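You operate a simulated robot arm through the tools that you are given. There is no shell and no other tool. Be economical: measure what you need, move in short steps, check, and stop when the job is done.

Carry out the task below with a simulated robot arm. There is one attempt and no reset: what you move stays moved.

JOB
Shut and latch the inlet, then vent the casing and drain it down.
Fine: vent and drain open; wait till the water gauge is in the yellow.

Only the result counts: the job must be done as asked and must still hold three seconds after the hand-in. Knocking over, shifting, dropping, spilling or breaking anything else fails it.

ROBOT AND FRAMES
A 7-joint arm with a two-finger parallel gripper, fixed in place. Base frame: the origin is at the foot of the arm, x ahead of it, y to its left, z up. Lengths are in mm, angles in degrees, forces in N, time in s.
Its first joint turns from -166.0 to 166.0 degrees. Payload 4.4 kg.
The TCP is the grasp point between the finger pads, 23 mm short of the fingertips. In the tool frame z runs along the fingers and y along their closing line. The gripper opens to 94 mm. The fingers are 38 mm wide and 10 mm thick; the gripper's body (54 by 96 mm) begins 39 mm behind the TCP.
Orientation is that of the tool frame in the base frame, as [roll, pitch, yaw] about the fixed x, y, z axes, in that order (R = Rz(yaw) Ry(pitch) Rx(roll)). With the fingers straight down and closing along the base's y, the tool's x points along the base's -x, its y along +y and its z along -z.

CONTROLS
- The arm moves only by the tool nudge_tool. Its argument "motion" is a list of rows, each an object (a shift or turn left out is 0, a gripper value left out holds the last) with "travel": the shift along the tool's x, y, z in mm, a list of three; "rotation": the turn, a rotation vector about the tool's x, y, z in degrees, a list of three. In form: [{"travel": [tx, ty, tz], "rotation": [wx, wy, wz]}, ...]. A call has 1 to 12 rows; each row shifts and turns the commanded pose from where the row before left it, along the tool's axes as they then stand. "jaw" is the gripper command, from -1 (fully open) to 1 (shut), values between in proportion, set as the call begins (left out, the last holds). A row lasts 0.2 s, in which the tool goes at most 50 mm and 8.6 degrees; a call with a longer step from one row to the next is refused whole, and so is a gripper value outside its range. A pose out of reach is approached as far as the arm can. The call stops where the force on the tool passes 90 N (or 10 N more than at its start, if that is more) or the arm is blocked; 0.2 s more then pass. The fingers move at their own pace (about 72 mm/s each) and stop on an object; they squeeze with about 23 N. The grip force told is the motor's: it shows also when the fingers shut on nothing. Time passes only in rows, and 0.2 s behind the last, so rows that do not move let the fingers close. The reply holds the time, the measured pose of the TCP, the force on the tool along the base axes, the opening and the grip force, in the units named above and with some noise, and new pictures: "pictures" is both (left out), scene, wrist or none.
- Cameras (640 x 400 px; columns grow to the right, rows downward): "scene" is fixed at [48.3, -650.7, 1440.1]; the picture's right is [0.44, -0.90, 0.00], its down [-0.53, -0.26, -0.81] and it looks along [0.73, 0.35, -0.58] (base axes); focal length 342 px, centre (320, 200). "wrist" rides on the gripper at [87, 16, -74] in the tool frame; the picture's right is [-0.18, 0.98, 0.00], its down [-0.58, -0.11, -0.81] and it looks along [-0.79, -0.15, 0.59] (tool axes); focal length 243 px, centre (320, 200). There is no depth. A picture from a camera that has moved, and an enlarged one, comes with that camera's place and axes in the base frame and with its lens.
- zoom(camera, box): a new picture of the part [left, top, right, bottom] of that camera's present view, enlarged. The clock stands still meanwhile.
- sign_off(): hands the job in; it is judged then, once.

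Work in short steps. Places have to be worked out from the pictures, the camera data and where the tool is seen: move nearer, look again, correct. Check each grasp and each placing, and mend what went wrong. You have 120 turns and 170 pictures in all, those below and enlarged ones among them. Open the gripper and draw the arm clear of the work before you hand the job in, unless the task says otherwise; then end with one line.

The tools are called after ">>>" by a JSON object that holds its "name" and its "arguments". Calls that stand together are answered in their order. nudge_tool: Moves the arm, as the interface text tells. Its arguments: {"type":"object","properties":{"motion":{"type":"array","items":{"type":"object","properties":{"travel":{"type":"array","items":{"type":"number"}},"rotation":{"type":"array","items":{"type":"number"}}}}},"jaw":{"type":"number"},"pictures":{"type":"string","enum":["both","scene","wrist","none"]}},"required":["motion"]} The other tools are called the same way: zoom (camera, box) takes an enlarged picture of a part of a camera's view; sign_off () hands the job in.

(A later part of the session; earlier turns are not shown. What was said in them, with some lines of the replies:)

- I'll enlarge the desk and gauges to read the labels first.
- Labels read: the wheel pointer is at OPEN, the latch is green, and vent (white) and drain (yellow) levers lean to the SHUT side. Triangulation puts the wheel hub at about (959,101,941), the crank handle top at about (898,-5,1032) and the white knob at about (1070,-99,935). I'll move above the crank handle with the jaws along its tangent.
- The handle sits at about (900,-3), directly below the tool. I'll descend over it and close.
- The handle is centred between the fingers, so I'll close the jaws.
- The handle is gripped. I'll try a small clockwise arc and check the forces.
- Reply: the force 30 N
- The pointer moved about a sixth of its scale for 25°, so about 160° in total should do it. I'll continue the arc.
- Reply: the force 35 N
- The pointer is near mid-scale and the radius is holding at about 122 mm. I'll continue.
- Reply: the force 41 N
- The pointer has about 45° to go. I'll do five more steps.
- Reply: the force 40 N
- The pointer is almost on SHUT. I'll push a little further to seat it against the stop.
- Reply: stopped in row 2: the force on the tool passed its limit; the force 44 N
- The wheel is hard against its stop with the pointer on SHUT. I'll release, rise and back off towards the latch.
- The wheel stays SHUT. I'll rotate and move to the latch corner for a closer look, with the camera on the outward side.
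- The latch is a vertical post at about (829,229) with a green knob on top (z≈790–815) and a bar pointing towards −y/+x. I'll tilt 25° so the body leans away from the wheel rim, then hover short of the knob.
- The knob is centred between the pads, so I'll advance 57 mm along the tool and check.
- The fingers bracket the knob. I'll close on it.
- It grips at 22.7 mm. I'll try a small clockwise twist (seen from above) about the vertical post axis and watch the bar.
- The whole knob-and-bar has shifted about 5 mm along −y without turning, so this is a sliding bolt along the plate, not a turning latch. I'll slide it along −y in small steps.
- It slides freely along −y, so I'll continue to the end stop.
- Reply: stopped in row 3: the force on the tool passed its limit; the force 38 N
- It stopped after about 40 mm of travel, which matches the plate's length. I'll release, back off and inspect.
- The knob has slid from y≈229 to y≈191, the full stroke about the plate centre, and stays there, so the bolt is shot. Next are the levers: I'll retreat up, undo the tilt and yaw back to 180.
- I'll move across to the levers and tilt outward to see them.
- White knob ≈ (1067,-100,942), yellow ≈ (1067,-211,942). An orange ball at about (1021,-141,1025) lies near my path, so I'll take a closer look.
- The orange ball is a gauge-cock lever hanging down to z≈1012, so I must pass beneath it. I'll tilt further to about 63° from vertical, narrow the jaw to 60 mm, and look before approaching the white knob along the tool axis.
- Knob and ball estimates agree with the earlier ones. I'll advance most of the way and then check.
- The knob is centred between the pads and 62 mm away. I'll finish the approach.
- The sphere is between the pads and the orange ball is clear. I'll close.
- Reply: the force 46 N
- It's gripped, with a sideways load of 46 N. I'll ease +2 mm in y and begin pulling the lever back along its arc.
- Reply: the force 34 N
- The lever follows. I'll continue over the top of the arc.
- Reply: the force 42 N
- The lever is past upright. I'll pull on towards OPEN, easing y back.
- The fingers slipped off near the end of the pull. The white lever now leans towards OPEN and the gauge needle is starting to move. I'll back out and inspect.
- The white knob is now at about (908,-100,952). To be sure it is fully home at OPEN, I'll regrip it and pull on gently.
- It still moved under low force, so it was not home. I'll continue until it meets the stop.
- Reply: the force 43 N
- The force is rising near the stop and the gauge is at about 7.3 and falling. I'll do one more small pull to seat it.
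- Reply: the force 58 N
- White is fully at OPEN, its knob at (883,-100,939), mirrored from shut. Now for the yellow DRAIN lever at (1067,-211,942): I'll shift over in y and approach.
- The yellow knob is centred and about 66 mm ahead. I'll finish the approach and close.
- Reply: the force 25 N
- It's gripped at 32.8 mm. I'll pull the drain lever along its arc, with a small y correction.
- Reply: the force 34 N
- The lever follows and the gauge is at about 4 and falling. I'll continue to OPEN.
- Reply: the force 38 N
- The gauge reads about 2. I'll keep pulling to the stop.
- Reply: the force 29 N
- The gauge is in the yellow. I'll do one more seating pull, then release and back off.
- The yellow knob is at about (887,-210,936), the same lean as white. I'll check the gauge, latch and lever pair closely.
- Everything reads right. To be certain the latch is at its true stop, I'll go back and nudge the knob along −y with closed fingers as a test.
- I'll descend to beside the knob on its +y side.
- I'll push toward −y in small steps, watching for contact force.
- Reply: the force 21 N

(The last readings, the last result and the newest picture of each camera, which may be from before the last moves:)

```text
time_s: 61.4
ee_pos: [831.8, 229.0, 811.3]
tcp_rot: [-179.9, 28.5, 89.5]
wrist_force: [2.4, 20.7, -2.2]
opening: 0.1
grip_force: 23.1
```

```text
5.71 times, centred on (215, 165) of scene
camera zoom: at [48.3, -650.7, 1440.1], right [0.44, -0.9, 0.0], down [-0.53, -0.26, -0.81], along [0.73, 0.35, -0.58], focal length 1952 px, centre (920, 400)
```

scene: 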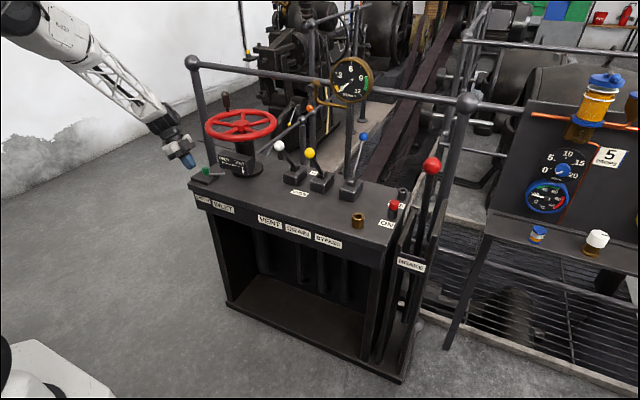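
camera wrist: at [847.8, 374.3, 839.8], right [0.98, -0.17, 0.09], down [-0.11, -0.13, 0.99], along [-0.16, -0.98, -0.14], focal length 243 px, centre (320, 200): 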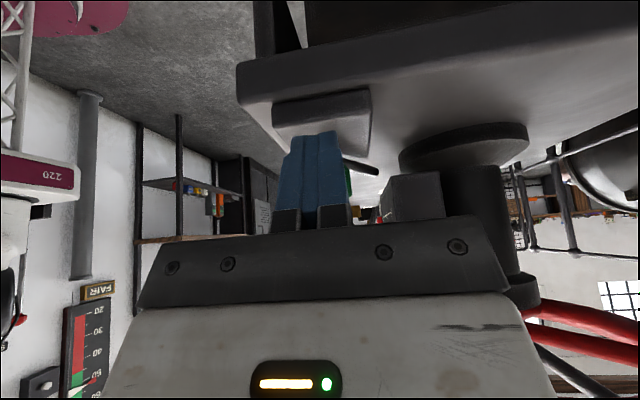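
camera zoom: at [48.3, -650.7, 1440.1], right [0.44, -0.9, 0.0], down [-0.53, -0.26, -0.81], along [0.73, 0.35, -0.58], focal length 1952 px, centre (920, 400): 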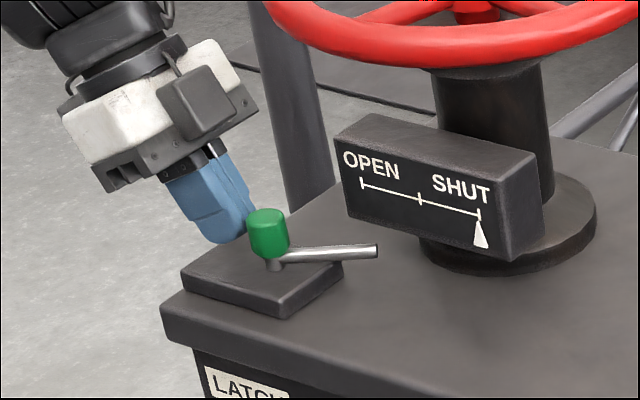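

Contact at about 20 N and the knob hasn't moved. I'll push a bit harder to confirm the stop.

>>> {"name": "nudge_tool", "arguments": {"motion": [{"travel": [-2.6, 0, 1.4]}, {"travel": [-2.6, 0, 1.4]}, {"travel": [-2.6, 0, 1.4]}], "pictures": "none"}}

>>> {"name": "zoom", "arguments": {"camera": "scene", "box": [180, 130, 250, 200]}}

```text
time_s: 62.1
ee_pos: [832.6, 227.3, 811.3]
tcp_rot: [179.8, 28.3, 89.8]
wrist_force: [-2.2, 46.1, -4.7]
opening: 0.3
grip_force: 23.1
stopped in row 3: the force on the tool passed its limit (the readings are from after the stop); the commanded pose is now the measured one
```

```text
5.71 times, centred on (215, 165) of scene
camera zoom: at [48.3, -650.7, 1440.1], right [0.44, -0.9, 0.0], down [-0.53, -0.26, -0.81], along [0.73, 0.35, -0.58], focal length 1952 px, centre (920, 400)
```

zoom: 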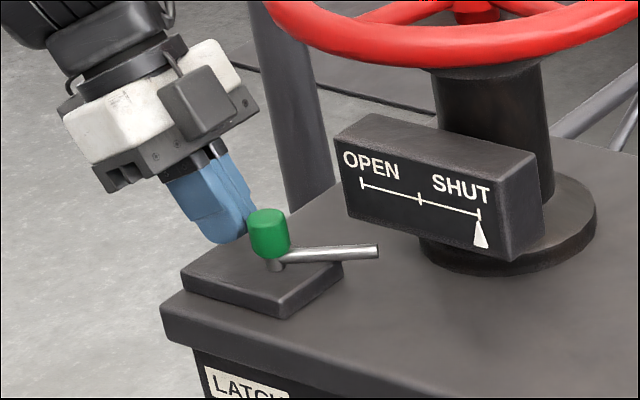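

It's a hard stop, so the latch is fully home. I'll draw back away from it, rise and open the gripper.

>>> {"name": "nudge_tool", "arguments": {"motion": [{"travel": [17.6, 0, -9.6]}, {"travel": [17.6, 0, -9.6]}, {"travel": [0, 0, -45]}, {"travel": [0, 0, -45]}, {"travel": [0, 0, -45]}, {"travel": [0, 0, -45]}, {"travel": [0, 0, -45]}], "pictures": "none"}}

>>> {"name": "nudge_tool", "arguments": {"motion": [{"travel": [0, -45, 0]}, {"travel": [0, -45, 0]}, {"travel": [0, -45, 0]}, {}], "jaw": -1, "pictures": "scene"}}

>>> {"name": "zoom", "arguments": {"camera": "scene", "box": [190, 40, 400, 220]}}

```text
time_s: 63.7
ee_pos: [833.1, 370.8, 1007.7]
tcp_rot: [-180.0, 28.4, 89.8]
wrist_force: [0.1, -0.4, 0.4]
opening: 0.0
grip_force: 23.6
```

```text
time_s: 64.7
ee_pos: [698.5, 372.2, 1009.9]
tcp_rot: [179.9, 28.3, 89.6]
wrist_force: [0.6, 0.3, 0.0]
opening: 94.0
grip_force: 0.1
```

scene: 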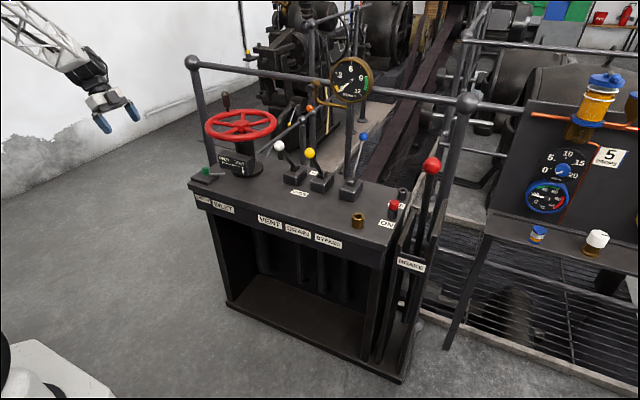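

```text
2.22 times, centred on (295, 130) of scene
camera zoom: at [48.3, -650.7, 1440.1], right [0.44, -0.9, 0.0], down [-0.53, -0.26, -0.81], along [0.73, 0.35, -0.58], focal length 759 px, centre (376, 356)
```

zoom: 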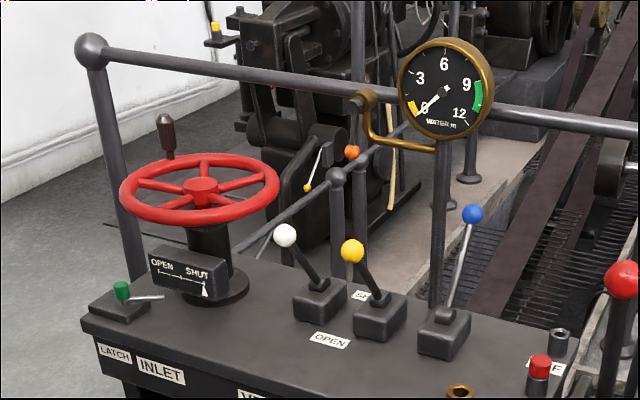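

The inlet is SHUT and latched, vent and drain are OPEN, and the gauge is resting at the yellow end. The arm is clear with the gripper open, so I'm handing in.

>>> {"name": "sign_off", "arguments": {}}

```text
The job is handed in.
```

I shut and latched the inlet, opened the vent and drain levers fully, and the casing has drained: the water gauge reads 0, at the bottom edge of the yellow band.
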